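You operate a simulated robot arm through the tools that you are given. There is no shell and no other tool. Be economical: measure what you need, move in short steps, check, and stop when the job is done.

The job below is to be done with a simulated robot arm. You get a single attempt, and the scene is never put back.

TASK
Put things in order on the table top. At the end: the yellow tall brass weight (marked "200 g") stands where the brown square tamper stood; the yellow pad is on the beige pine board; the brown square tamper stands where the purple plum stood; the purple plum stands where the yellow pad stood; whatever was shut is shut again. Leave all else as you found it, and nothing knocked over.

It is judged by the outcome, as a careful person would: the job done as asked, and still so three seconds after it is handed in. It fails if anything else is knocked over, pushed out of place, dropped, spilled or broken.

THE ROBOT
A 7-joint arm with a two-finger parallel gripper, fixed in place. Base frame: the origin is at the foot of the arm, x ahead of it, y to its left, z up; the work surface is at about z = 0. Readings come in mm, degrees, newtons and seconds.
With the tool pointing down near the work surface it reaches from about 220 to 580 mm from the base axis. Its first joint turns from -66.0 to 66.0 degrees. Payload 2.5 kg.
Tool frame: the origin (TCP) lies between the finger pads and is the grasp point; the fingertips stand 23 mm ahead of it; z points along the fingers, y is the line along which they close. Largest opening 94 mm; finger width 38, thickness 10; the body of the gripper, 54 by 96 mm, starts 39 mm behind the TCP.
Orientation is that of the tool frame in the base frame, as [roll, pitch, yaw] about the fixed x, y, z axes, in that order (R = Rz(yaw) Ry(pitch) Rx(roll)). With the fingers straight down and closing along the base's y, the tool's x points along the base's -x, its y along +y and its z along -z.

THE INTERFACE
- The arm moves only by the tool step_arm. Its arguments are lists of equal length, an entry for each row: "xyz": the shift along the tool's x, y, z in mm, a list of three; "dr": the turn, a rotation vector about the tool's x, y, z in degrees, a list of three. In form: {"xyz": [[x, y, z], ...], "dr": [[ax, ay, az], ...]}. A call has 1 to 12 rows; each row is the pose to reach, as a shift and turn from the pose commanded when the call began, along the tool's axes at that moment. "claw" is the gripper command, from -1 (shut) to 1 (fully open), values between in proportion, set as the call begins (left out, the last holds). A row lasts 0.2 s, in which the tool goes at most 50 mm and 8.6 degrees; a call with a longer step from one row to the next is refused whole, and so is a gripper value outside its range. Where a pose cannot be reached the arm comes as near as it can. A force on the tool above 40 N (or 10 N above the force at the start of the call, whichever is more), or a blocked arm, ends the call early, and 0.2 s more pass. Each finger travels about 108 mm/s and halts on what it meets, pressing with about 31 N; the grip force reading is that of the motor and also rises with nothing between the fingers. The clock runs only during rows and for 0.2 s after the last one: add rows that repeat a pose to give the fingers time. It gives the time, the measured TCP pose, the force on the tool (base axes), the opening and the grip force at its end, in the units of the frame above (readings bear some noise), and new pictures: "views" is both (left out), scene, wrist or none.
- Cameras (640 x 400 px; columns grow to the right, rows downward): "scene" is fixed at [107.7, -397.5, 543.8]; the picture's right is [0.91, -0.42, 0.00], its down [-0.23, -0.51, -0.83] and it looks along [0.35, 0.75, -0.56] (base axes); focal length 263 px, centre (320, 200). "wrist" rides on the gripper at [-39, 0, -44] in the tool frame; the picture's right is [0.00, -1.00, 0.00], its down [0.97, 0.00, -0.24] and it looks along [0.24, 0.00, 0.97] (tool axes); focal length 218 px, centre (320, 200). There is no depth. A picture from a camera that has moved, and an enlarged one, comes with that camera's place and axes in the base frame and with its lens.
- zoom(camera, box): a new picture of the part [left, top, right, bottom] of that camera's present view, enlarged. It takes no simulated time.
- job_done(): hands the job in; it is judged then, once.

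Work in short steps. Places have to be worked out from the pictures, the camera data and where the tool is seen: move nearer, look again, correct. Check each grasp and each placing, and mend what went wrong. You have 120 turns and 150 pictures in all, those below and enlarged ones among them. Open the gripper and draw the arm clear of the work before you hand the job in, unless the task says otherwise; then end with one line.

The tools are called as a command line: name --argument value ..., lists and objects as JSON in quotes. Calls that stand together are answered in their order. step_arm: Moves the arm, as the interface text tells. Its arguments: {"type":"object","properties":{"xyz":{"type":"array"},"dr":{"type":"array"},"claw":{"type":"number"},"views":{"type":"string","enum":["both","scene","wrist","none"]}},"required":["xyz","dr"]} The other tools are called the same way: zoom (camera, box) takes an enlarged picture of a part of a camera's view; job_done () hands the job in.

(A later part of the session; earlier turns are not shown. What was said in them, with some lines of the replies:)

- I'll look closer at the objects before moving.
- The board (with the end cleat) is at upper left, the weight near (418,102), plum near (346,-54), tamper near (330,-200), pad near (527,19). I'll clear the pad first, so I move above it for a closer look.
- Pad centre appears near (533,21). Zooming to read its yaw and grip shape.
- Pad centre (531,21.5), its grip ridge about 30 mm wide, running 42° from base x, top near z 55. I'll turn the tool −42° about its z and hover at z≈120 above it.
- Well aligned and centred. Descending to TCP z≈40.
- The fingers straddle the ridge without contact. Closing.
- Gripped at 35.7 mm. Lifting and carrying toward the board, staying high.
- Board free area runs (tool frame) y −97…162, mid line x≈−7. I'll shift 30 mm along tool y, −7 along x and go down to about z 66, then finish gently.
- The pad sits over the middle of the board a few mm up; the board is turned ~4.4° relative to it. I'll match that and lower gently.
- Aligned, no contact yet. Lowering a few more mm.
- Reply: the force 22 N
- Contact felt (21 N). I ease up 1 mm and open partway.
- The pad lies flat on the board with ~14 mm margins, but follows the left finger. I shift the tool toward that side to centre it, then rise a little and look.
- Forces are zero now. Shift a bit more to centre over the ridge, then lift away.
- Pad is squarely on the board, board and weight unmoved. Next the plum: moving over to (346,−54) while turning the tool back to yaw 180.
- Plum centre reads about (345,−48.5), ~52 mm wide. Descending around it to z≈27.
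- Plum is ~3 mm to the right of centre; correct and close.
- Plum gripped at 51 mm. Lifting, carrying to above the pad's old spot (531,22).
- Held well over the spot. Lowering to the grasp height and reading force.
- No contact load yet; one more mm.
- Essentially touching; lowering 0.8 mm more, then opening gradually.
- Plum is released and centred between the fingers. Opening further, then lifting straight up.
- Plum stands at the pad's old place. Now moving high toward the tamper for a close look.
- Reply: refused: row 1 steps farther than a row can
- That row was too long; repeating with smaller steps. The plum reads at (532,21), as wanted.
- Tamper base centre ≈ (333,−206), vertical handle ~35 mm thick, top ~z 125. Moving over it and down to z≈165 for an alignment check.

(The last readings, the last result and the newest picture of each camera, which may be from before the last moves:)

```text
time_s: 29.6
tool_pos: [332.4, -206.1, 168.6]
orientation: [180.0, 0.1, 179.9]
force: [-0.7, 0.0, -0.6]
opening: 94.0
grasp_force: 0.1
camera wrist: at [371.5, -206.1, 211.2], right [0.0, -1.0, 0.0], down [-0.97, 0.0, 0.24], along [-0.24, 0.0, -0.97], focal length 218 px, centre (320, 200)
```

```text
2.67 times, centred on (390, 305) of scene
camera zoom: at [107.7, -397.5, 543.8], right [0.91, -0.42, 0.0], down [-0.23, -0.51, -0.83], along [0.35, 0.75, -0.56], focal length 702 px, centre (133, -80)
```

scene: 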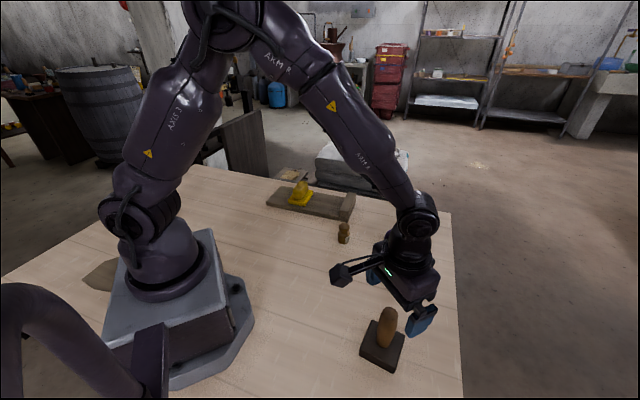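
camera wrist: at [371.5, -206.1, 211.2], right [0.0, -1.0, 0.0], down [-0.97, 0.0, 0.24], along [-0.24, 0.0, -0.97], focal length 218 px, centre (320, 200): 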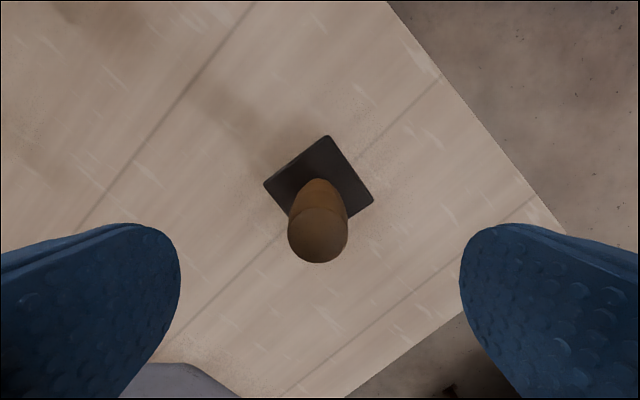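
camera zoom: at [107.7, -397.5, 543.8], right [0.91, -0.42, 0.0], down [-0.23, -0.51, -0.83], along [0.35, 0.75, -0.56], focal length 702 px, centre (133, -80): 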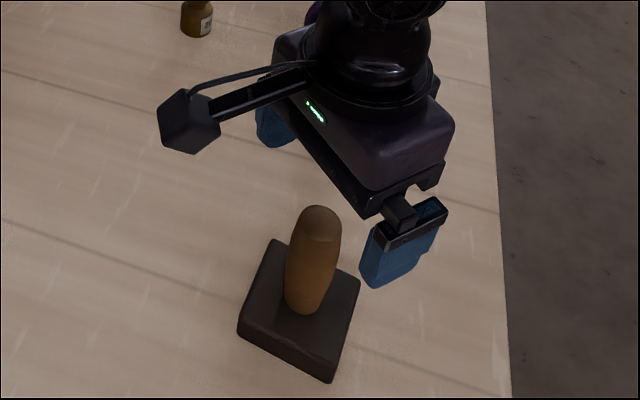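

Centred within 2 mm. Descending to z≈98 around the handle.

step_arm --xyz '[[1.5, 1, 25], [1.5, 1, 50], [1.5, 1, 70], [1.5, 1, 70]]' --dr '[[0, 0, 0], [0, 0, 0], [0, 0, 0], [0, 0, 0]]'

zoom --camera "scene" --box '[330, 250, 450, 390]'

```text
time_s: 30.6
tool_pos: [331.9, -205.0, 99.6]
orientation: [-179.9, 0.0, 180.0]
force: [0.0, 0.2, -0.3]
opening: 94.6
grasp_force: 0.1
camera wrist: at [370.1, -205.0, 141.8], right [0.0, -1.0, 0.0], down [-0.97, 0.0, 0.24], along [-0.24, 0.0, -0.97], focal length 218 px, centre (320, 200)
```

scene: 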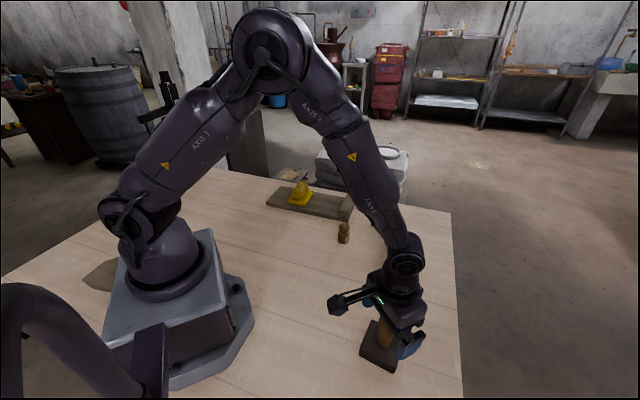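
wrist: 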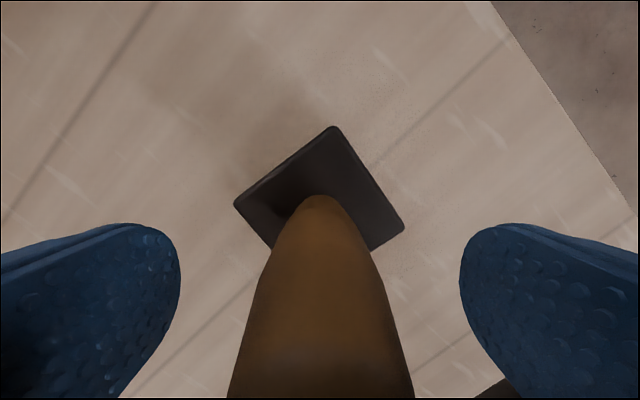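

```text
2.86 times, centred on (390, 320) of scene
camera zoom: at [107.7, -397.5, 543.8], right [0.91, -0.42, 0.0], down [-0.23, -0.51, -0.83], along [0.35, 0.75, -0.56], focal length 752 px, centre (120, -143)
```

zoom: 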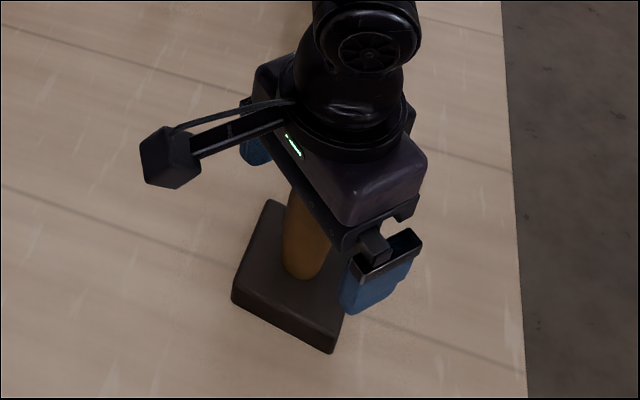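

Handle is centred between the fingers with no contact. Closing.

step_arm --xyz '[[0, 0, 0], [0, 0, 0], [0, 0, 0], [0, 0, 0]]' --dr '[[0, 0, 0], [0, 0, 0], [0, 0, 0], [0, 0, 0]]' --claw -1 --views "wrist"

step_arm --xyz '[[0, 0, -10], [0, 0, -20], [0, 0, -20], [0, 0, -20]]' --dr '[[0, 0, 0], [0, 0, 0], [0, 0, 0], [0, 0, 0]]'

```text
time_s: 31.6
tool_pos: [330.7, -204.6, 97.7]
orientation: [-180.0, 0.0, -179.9]
force: [0.5, 0.1, 0.7]
opening: 32.0
grasp_force: 31.4
camera wrist: at [370.0, -205.0, 141.9], right [0.0, -1.0, 0.0], down [-0.97, 0.0, 0.24], along [-0.24, 0.0, -0.97], focal length 218 px, centre (320, 200)
```

wrist: 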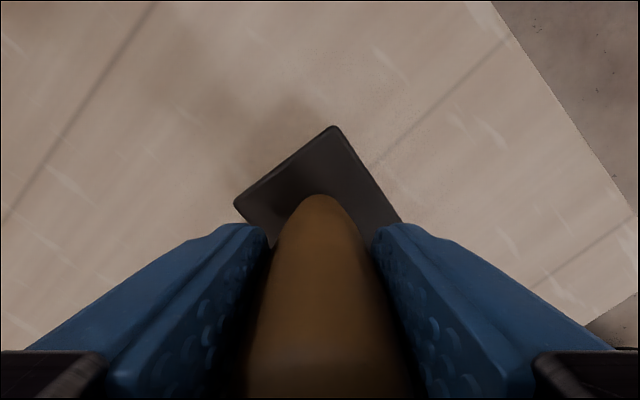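

```text
time_s: 32.6
tool_pos: [332.2, -205.9, 118.9]
orientation: [-180.0, 0.0, -180.0]
force: [-0.5, 0.9, -2.0]
opening: 32.0
grasp_force: 31.3
camera wrist: at [370.3, -205.4, 161.7], right [0.0, -1.0, 0.0], down [-0.97, 0.0, 0.24], along [-0.24, 0.0, -0.97], focal length 218 px, centre (320, 200)
```

scene: 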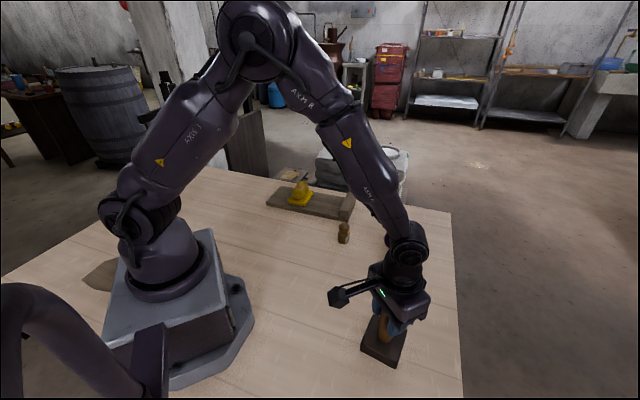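
wrist: 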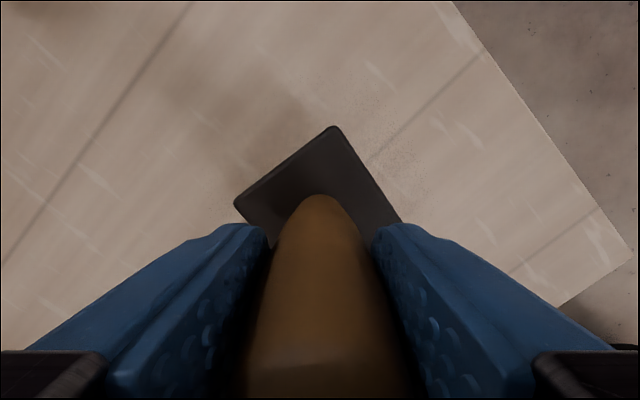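

Tamper lifted without tilt. Carrying it +13.5 x, +155.5 y to the plum's old spot, ending ~8 mm above the table.

step_arm --xyz '[[0, 0, -30], [-3, 35, -30], [-6, 75, -30], [-10, 115, -30], [-13.5, 155.5, -30], [-13.5, 155.5, -5], [-13.5, 155.5, 12], [-13.5, 155.5, 12]]' --dr '[[0, 0, 0], [0, 0, 0], [0, 0, 0], [0, 0, 0], [0, 0, 0], [0, 0, 0], [0, 0, 0], [0, 0, 0]]'

zoom --camera "scene" --box '[290, 220, 430, 330]'

```text
time_s: 34.4
tool_pos: [344.4, -50.8, 107.2]
orientation: [180.0, 0.0, 180.0]
force: [1.2, -0.4, -2.7]
opening: 31.8
grasp_force: 30.4
camera wrist: at [383.7, -50.1, 150.0], right [0.0, -1.0, 0.0], down [-0.97, 0.0, 0.24], along [-0.24, 0.0, -0.97], focal length 218 px, centre (320, 200)
```

scene: 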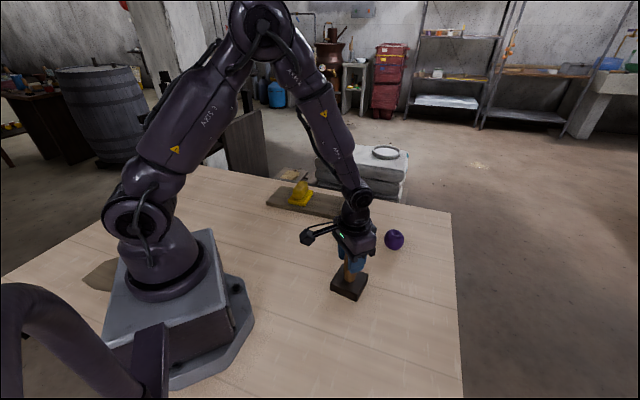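
wrist: 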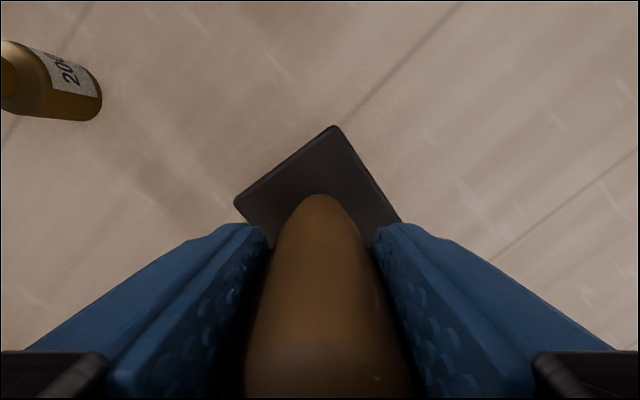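

```text
3.64 times, centred on (360, 275) of scene
camera zoom: at [107.7, -397.5, 543.8], right [0.91, -0.42, 0.0], down [-0.23, -0.51, -0.83], along [0.35, 0.75, -0.56], focal length 957 px, centre (174, -73)
```

zoom: 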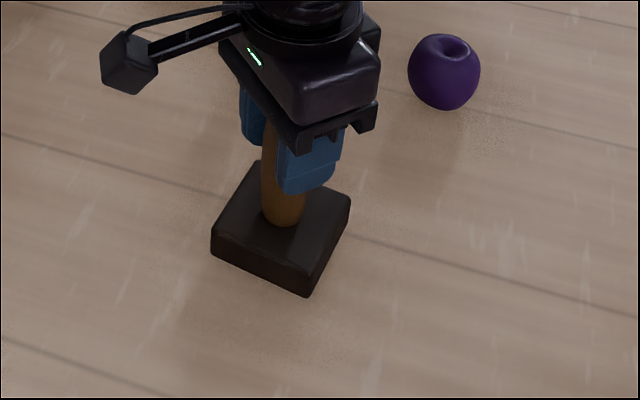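

Position is right. Lowering about 8 mm and reading the force.

step_arm --xyz '[[0, 0, 4], [0, 0, 7], [0, 0, 8], [0, 0, 8]]' --dr '[[0, 0, 0], [0, 0, 0], [0, 0, 0], [0, 0, 0]]' --views "none"

```text
time_s: 35.4
tool_pos: [345.2, -49.2, 99.9]
orientation: [-180.0, 0.1, -179.9]
force: [0.0, 0.1, -2.7]
opening: 31.6
grasp_force: 31.2
```

step_arm --xyz '[[0, 0, 1], [0, 0, 1]]' --dr '[[0, 0, 0], [0, 0, 0]]' --views "none"

```text
time_s: 36.0
tool_pos: [344.9, -51.5, 97.9]
orientation: [-180.0, 0.0, 179.9]
force: [-9.3, -0.8, 26.0]
opening: 32.0
grasp_force: 31.3
```

Contact at 26 N. Easing up 0.7 mm, then opening in stages.

step_arm --xyz '[[0, 0, -0.7], [0, 0, -0.7]]' --dr '[[0, 0, 0], [0, 0, 0]]' --views "none"

step_arm --xyz '[[0, 0, 0], [0, 0, 0]]' --dr '[[0, 0, 0], [0, 0, 0]]' --claw -0.1 --views "wrist"

```text
time_s: 36.6
tool_pos: [346.4, -49.8, 98.9]
orientation: [-180.0, 0.1, -180.0]
force: [-3.5, -0.7, 13.3]
opening: 31.6
grasp_force: 31.4
```

```text
time_s: 37.2
tool_pos: [345.0, -49.5, 98.5]
orientation: [-180.0, 0.0, -180.0]
force: [0.2, -0.1, 0.8]
opening: 42.4
grasp_force: 0.1
camera wrist: at [383.8, -49.7, 141.5], right [0.0, -1.0, 0.0], down [-0.97, 0.0, 0.24], along [-0.24, 0.0, -0.97], focal length 218 px, centre (320, 200)
```

wrist: 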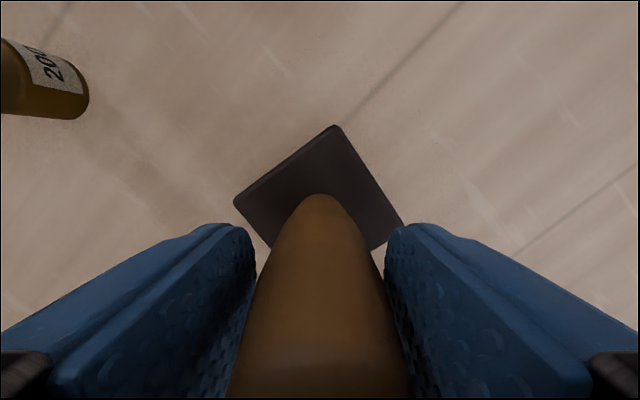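

Tamper stands released. Opening fully and lifting, then moving to view the weight near (418,102).

step_arm --xyz '[[0, 0, 0], [0, 0, 0], [0, 0, 0], [0, 0, -30], [0, 0, -75], [0, 0, -115], [-25, 38, -115], [-50, 76, -115], [-70, 114, -115], [-73, 151, -100], [-73, 151, -100]]' --dr '[[0, 0, 0], [0, 0, 0], [0, 0, 0], [0, 0, 0], [0, 0, 0], [0, 0, 0], [0, 0, 0], [0, 0, 0], [0, 0, 0], [0, 0, 0], [0, 0, 0]]' --claw 1

zoom --camera "wrist" --box '[240, 120, 400, 240]'

zoom --camera "scene" --box '[310, 200, 430, 310]'

```text
time_s: 39.6
tool_pos: [418.7, 102.3, 198.6]
orientation: [-180.0, 0.1, 179.9]
force: [0.3, 0.5, -0.6]
opening: 93.9
grasp_force: 0.0
camera wrist: at [457.0, 102.1, 241.4], right [0.0, -1.0, 0.0], down [-0.97, 0.0, 0.24], along [-0.24, 0.0, -0.97], focal length 218 px, centre (320, 200)
```

scene: 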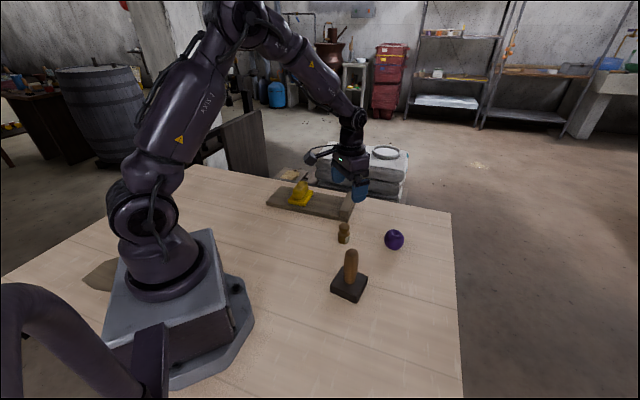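
wrist: 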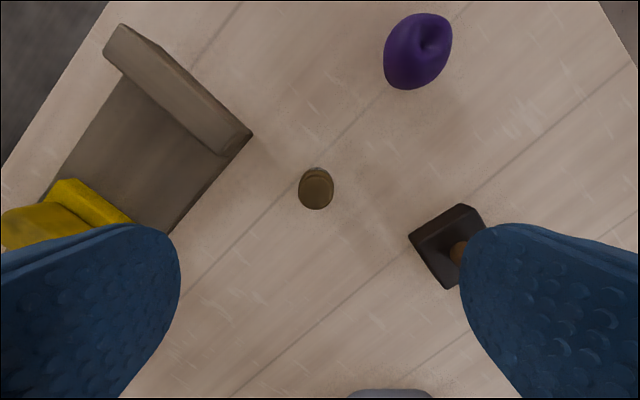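

```text
3.33 times, centred on (320, 180) of wrist
camera zoom: at [457.0, 102.1, 241.4], right [0.0, -1.0, 0.0], down [-0.97, 0.0, 0.24], along [-0.24, 0.0, -0.97], focal length 728 px, centre (320, 267)
```

zoom: 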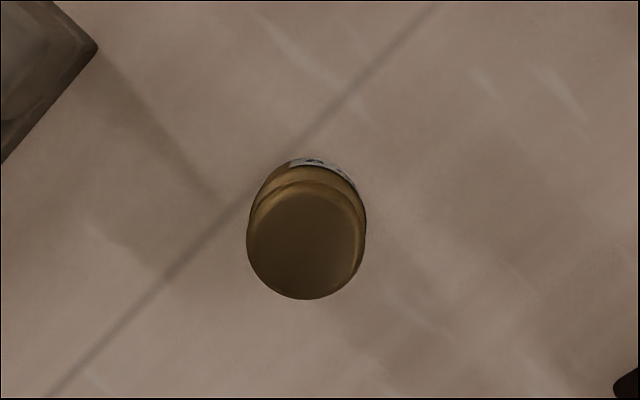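

```text
3.64 times, centred on (370, 255) of scene
camera zoom: at [107.7, -397.5, 543.8], right [0.91, -0.42, 0.0], down [-0.23, -0.51, -0.83], along [0.35, 0.75, -0.56], focal length 957 px, centre (138, 0)
```

zoom: 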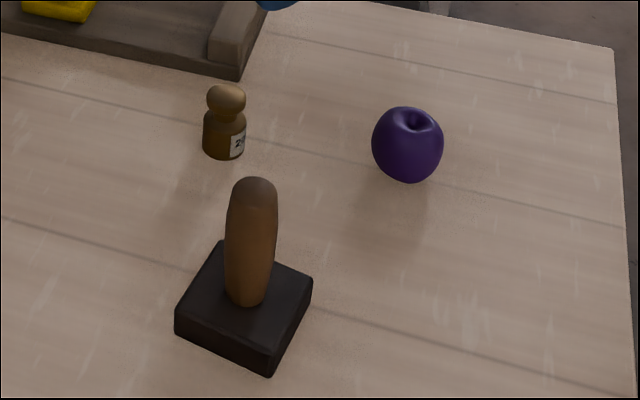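

Weight axis ≈ (417.5,106.5); the board edge is ~35 mm clear of the left finger. Descending to z≈31.

step_arm --xyz '[[1, 4.2, 40], [1, 4.2, 80], [1, 4.2, 120], [1, 4.2, 150], [1, 4.2, 167.5], [1, 4.2, 167.5]]' --dr '[[0, 0, 0], [0, 0, 0], [0, 0, 0], [0, 0, 0], [0, 0, 0], [0, 0, 0]]'

```text
time_s: 41.0
tool_pos: [418.5, 105.6, 30.9]
orientation: [-180.0, -0.1, -179.9]
force: [-0.3, 0.5, -0.6]
opening: 93.9
grasp_force: 0.1
camera wrist: at [455.8, 105.9, 74.1], right [0.0, -1.0, 0.0], down [-0.97, 0.0, 0.24], along [-0.24, 0.0, -0.97], focal length 218 px, centre (320, 200)
```

scene: 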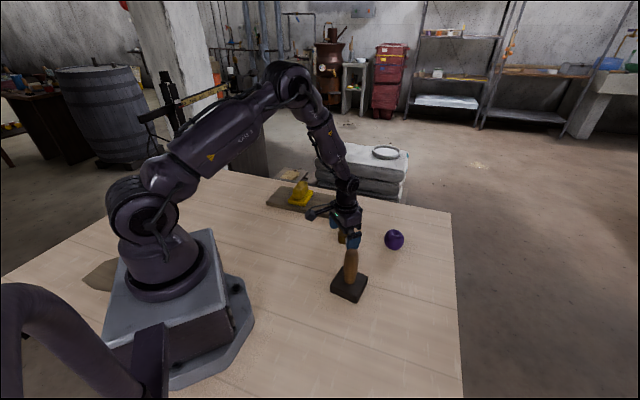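
wrist: 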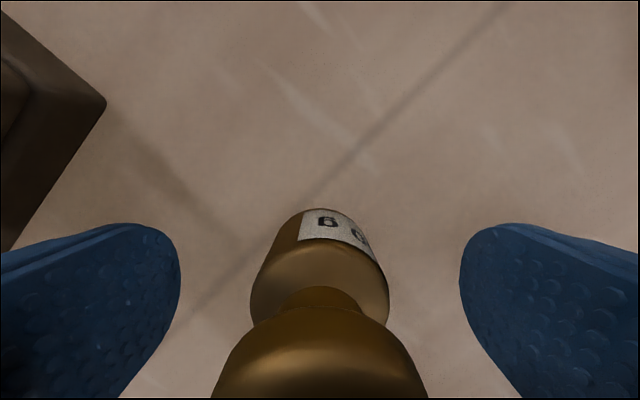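

Centred on the weight. Closing, then a small test lift.

step_arm --xyz '[[0, 0, 0], [0, 0, 0], [0, 0, 0], [0, 0, 0]]' --dr '[[0, 0, 0], [0, 0, 0], [0, 0, 0], [0, 0, 0]]' --claw -1 --views "wrist"

step_arm --xyz '[[0, 0, -10], [0, 0, -25], [0, 0, -25]]' --dr '[[0, 0, 0], [0, 0, 0], [0, 0, 0]]'

```text
time_s: 42.0
tool_pos: [415.9, 106.8, 31.1]
orientation: [-179.9, 0.0, -180.0]
force: [0.3, -0.5, -0.4]
opening: 33.4
grasp_force: 31.2
camera wrist: at [455.8, 105.9, 74.3], right [0.0, -1.0, 0.0], down [-0.97, 0.0, 0.24], along [-0.24, 0.0, -0.97], focal length 218 px, centre (320, 200)
```

wrist: 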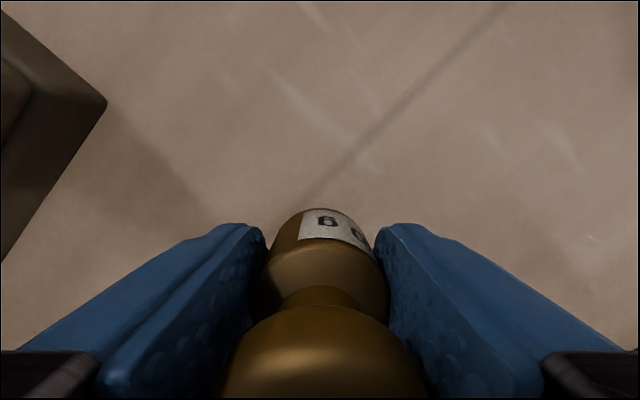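

```text
time_s: 42.8
tool_pos: [416.9, 107.1, 54.6]
orientation: [180.0, 0.0, 179.9]
force: [-1.1, 0.1, -2.4]
opening: 33.6
grasp_force: 30.7
camera wrist: at [455.4, 105.9, 99.2], right [0.0, -1.0, 0.0], down [-0.97, 0.0, 0.24], along [-0.24, 0.0, -0.97], focal length 218 px, centre (320, 200)
```

scene: 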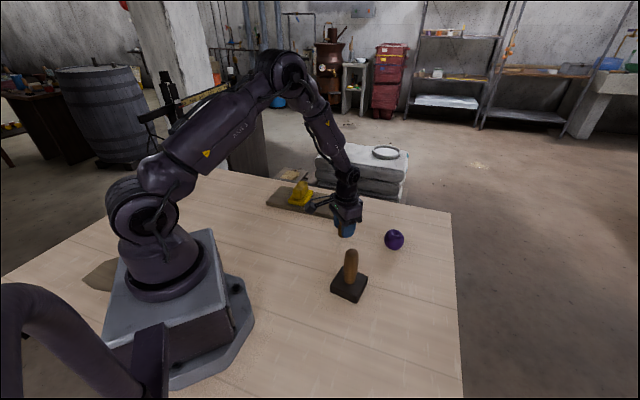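
wrist: 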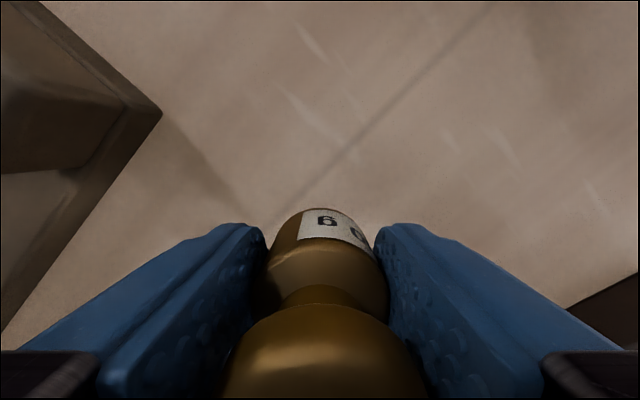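

Weight held. Raising to z≈200 to clear the tamper, then carrying to (331.5,−205).

step_arm --xyz '[[0, 0, -45], [0, 0, -92], [0, 0, -138], [10, -36, -150], [22, -78, -150], [34, -122, -150], [46, -167, -150], [58, -212, -150], [71, -257, -150], [80, -290, -150], [86, -311.5, -150], [86, -311.5, -150]]' --dr '[[0, 0, 0], [0, 0, 0], [0, 0, 0], [0, 0, 0], [0, 0, 0], [0, 0, 0], [0, 0, 0], [0, 0, 0], [0, 0, 0], [0, 0, 0], [0, 0, 0], [0, 0, 0]]'

```text
time_s: 45.4
tool_pos: [332.6, -207.5, 206.1]
orientation: [-180.0, 0.0, 180.0]
force: [-0.1, 0.0, -1.9]
opening: 33.5
grasp_force: 30.8
camera wrist: at [371.0, -206.8, 249.0], right [0.0, -1.0, 0.0], down [-0.97, 0.0, 0.24], along [-0.24, 0.0, -0.97], focal length 218 px, centre (320, 200)
```

scene: 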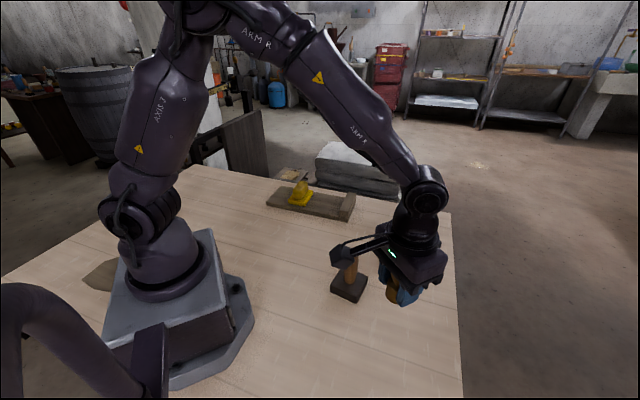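
wrist: 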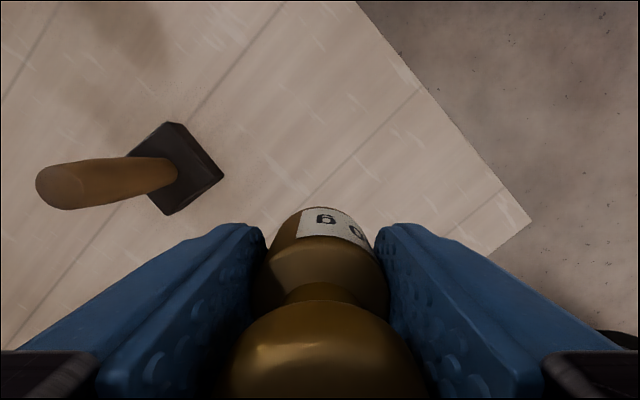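

Clear of the tamper. Descending to just above the table with a ~1 mm correction.

step_arm --xyz '[[0.7, 1.3, 45], [0.7, 1.3, 90], [0.7, 1.3, 130], [0.7, 1.3, 158], [0.7, 1.3, 170], [0.7, 1.3, 170]]' --dr '[[0, 0, 0], [0, 0, 0], [0, 0, 0], [0, 0, 0], [0, 0, 0], [0, 0, 0]]'

```text
time_s: 46.8
tool_pos: [330.3, -204.6, 35.5]
orientation: [-180.0, 0.0, 180.0]
force: [-0.6, -0.3, -1.9]
opening: 33.6
grasp_force: 31.6
camera wrist: at [369.0, -205.2, 78.6], right [0.0, -1.0, 0.0], down [-0.97, 0.0, 0.24], along [-0.24, 0.0, -0.97], focal length 218 px, centre (320, 200)
```

scene: 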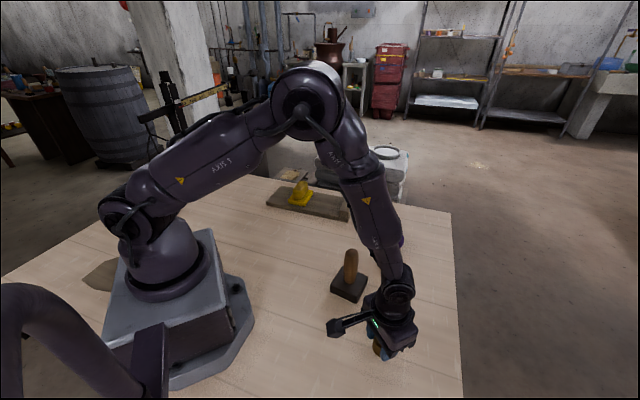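
wrist: 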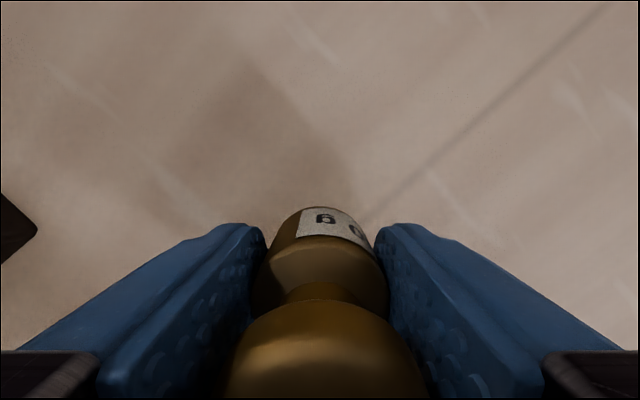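

At the spot, ~4–5 mm up. Lowering gently.

step_arm --xyz '[[-1, 0, 2], [-1, 0, 3.8], [-1, 0, 3.8]]' --dr '[[0, 0, 0], [0, 0, 0], [0, 0, 0]]' --views "none"

```text
time_s: 47.6
tool_pos: [331.2, -204.7, 32.8]
orientation: [-180.0, 0.0, 180.0]
force: [0.4, -0.2, -1.0]
opening: 33.3
grasp_force: 31.3
```

step_arm --xyz '[[0, 0, 0.8], [0, 0, 0.8]]' --dr '[[0, 0, 0], [0, 0, 0]]' --views "none"

```text
time_s: 48.2
tool_pos: [330.8, -205.1, 31.1]
orientation: [180.0, 0.0, 180.0]
force: [-3.6, 1.6, 8.9]
opening: 33.5
grasp_force: 31.3
```

Light contact (9 N). Opening in stages.

step_arm --xyz '[[0, 0, -0.2], [0, 0, -0.2]]' --dr '[[0, 0, 0], [0, 0, 0]]' --claw -0.05 --views "none"

step_arm --xyz '[[0, 0, 0], [0, 0, 0], [0, 0, 0]]' --dr '[[0, 0, 0], [0, 0, 0], [0, 0, 0]]' --claw 0.9 --views "wrist"

```text
time_s: 48.8
tool_pos: [331.5, -203.8, 31.4]
orientation: [180.0, 0.0, 179.9]
force: [0.8, -0.3, -0.6]
opening: 44.7
grasp_force: 0.0
```

```text
time_s: 49.6
tool_pos: [332.0, -204.2, 32.4]
orientation: [-180.0, 0.0, 179.9]
force: [0.3, 0.0, -0.2]
opening: 89.3
grasp_force: 0.1
camera wrist: at [370.1, -204.6, 74.7], right [0.0, -1.0, 0.0], down [-0.97, 0.0, 0.24], along [-0.24, 0.0, -0.97], focal length 218 px, centre (320, 200)
```

wrist: 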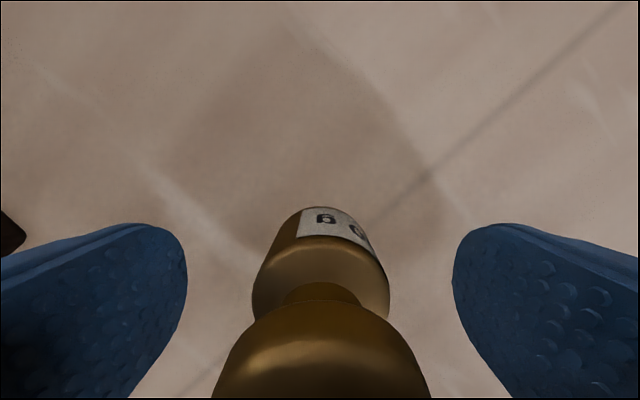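

Weight stands upright and free. Lifting away high and backing off for a final look.

step_arm --xyz '[[0, 0, -25], [0, 0, -70], [0, 0, -115], [0, 0, -160], [0, 0, -205], [0, 0, -245], [0, 40, -260], [0, 80, -270], [0, 120, -270], [0, 160, -270], [0, 160, -270]]' --dr '[[0, 0, 0], [0, 0, 0], [0, 0, 0], [0, 0, 0], [0, 0, 0], [0, 0, 0], [0, 0, 0], [0, 0, 0], [0, 0, 0], [0, 0, 0], [0, 0, 0]]'

zoom --camera "scene" --box '[250, 170, 460, 390]'

```text
time_s: 52.0
tool_pos: [330.7, -45.0, 301.6]
orientation: [179.9, 0.1, 180.0]
force: [0.4, -0.7, -0.1]
opening: 89.3
grasp_force: 0.0
camera wrist: at [369.9, -45.2, 344.4], right [0.0, -1.0, 0.0], down [-0.97, 0.0, 0.24], along [-0.24, 0.0, -0.97], focal length 218 px, centre (320, 200)
```

scene: 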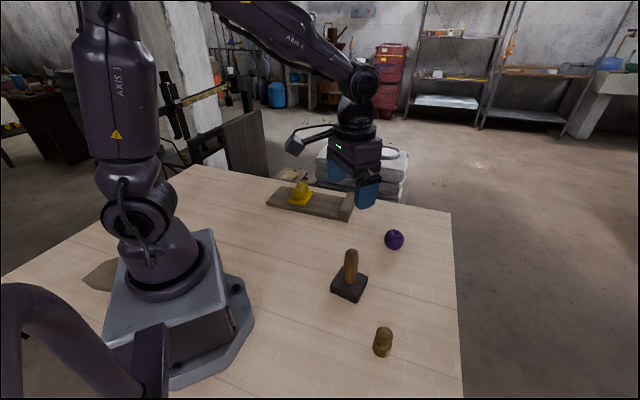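
wrist: 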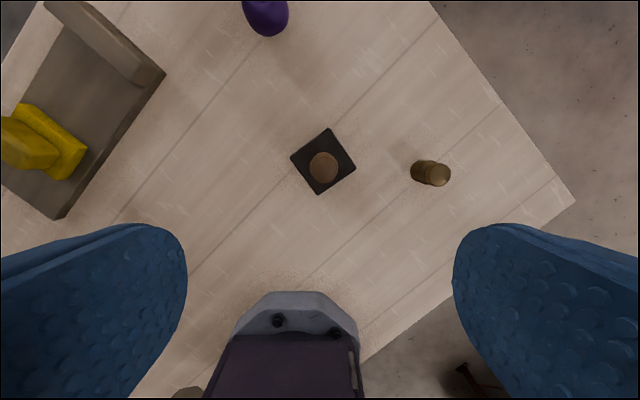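

```text
1.82 times, centred on (355, 280) of scene
camera zoom: at [107.7, -397.5, 543.8], right [0.91, -0.42, 0.0], down [-0.23, -0.51, -0.83], along [0.35, 0.75, -0.56], focal length 478 px, centre (256, 54)
```

zoom: 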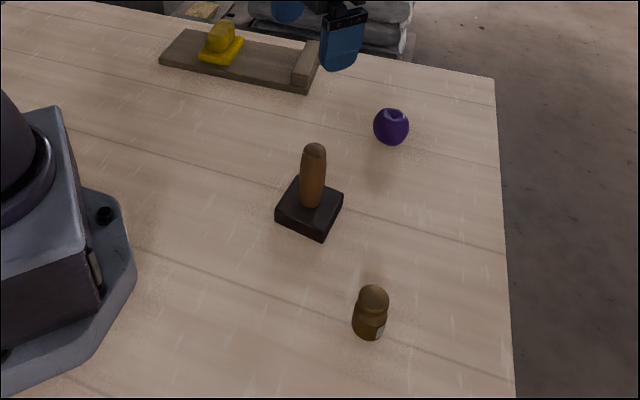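

Everything is in place and upright, the gripper is open and the arm is clear. Handing in.

job_done

```text
The job is handed in.
```

I handed the job in with all four moves done: the pad is on the pine board, the plum is where the pad stood, the tamper is where the plum stood, and the 200 g weight is where the tamper stood; all are upright, nothing else appears moved, and I saw nothing on the table that needed shutting.
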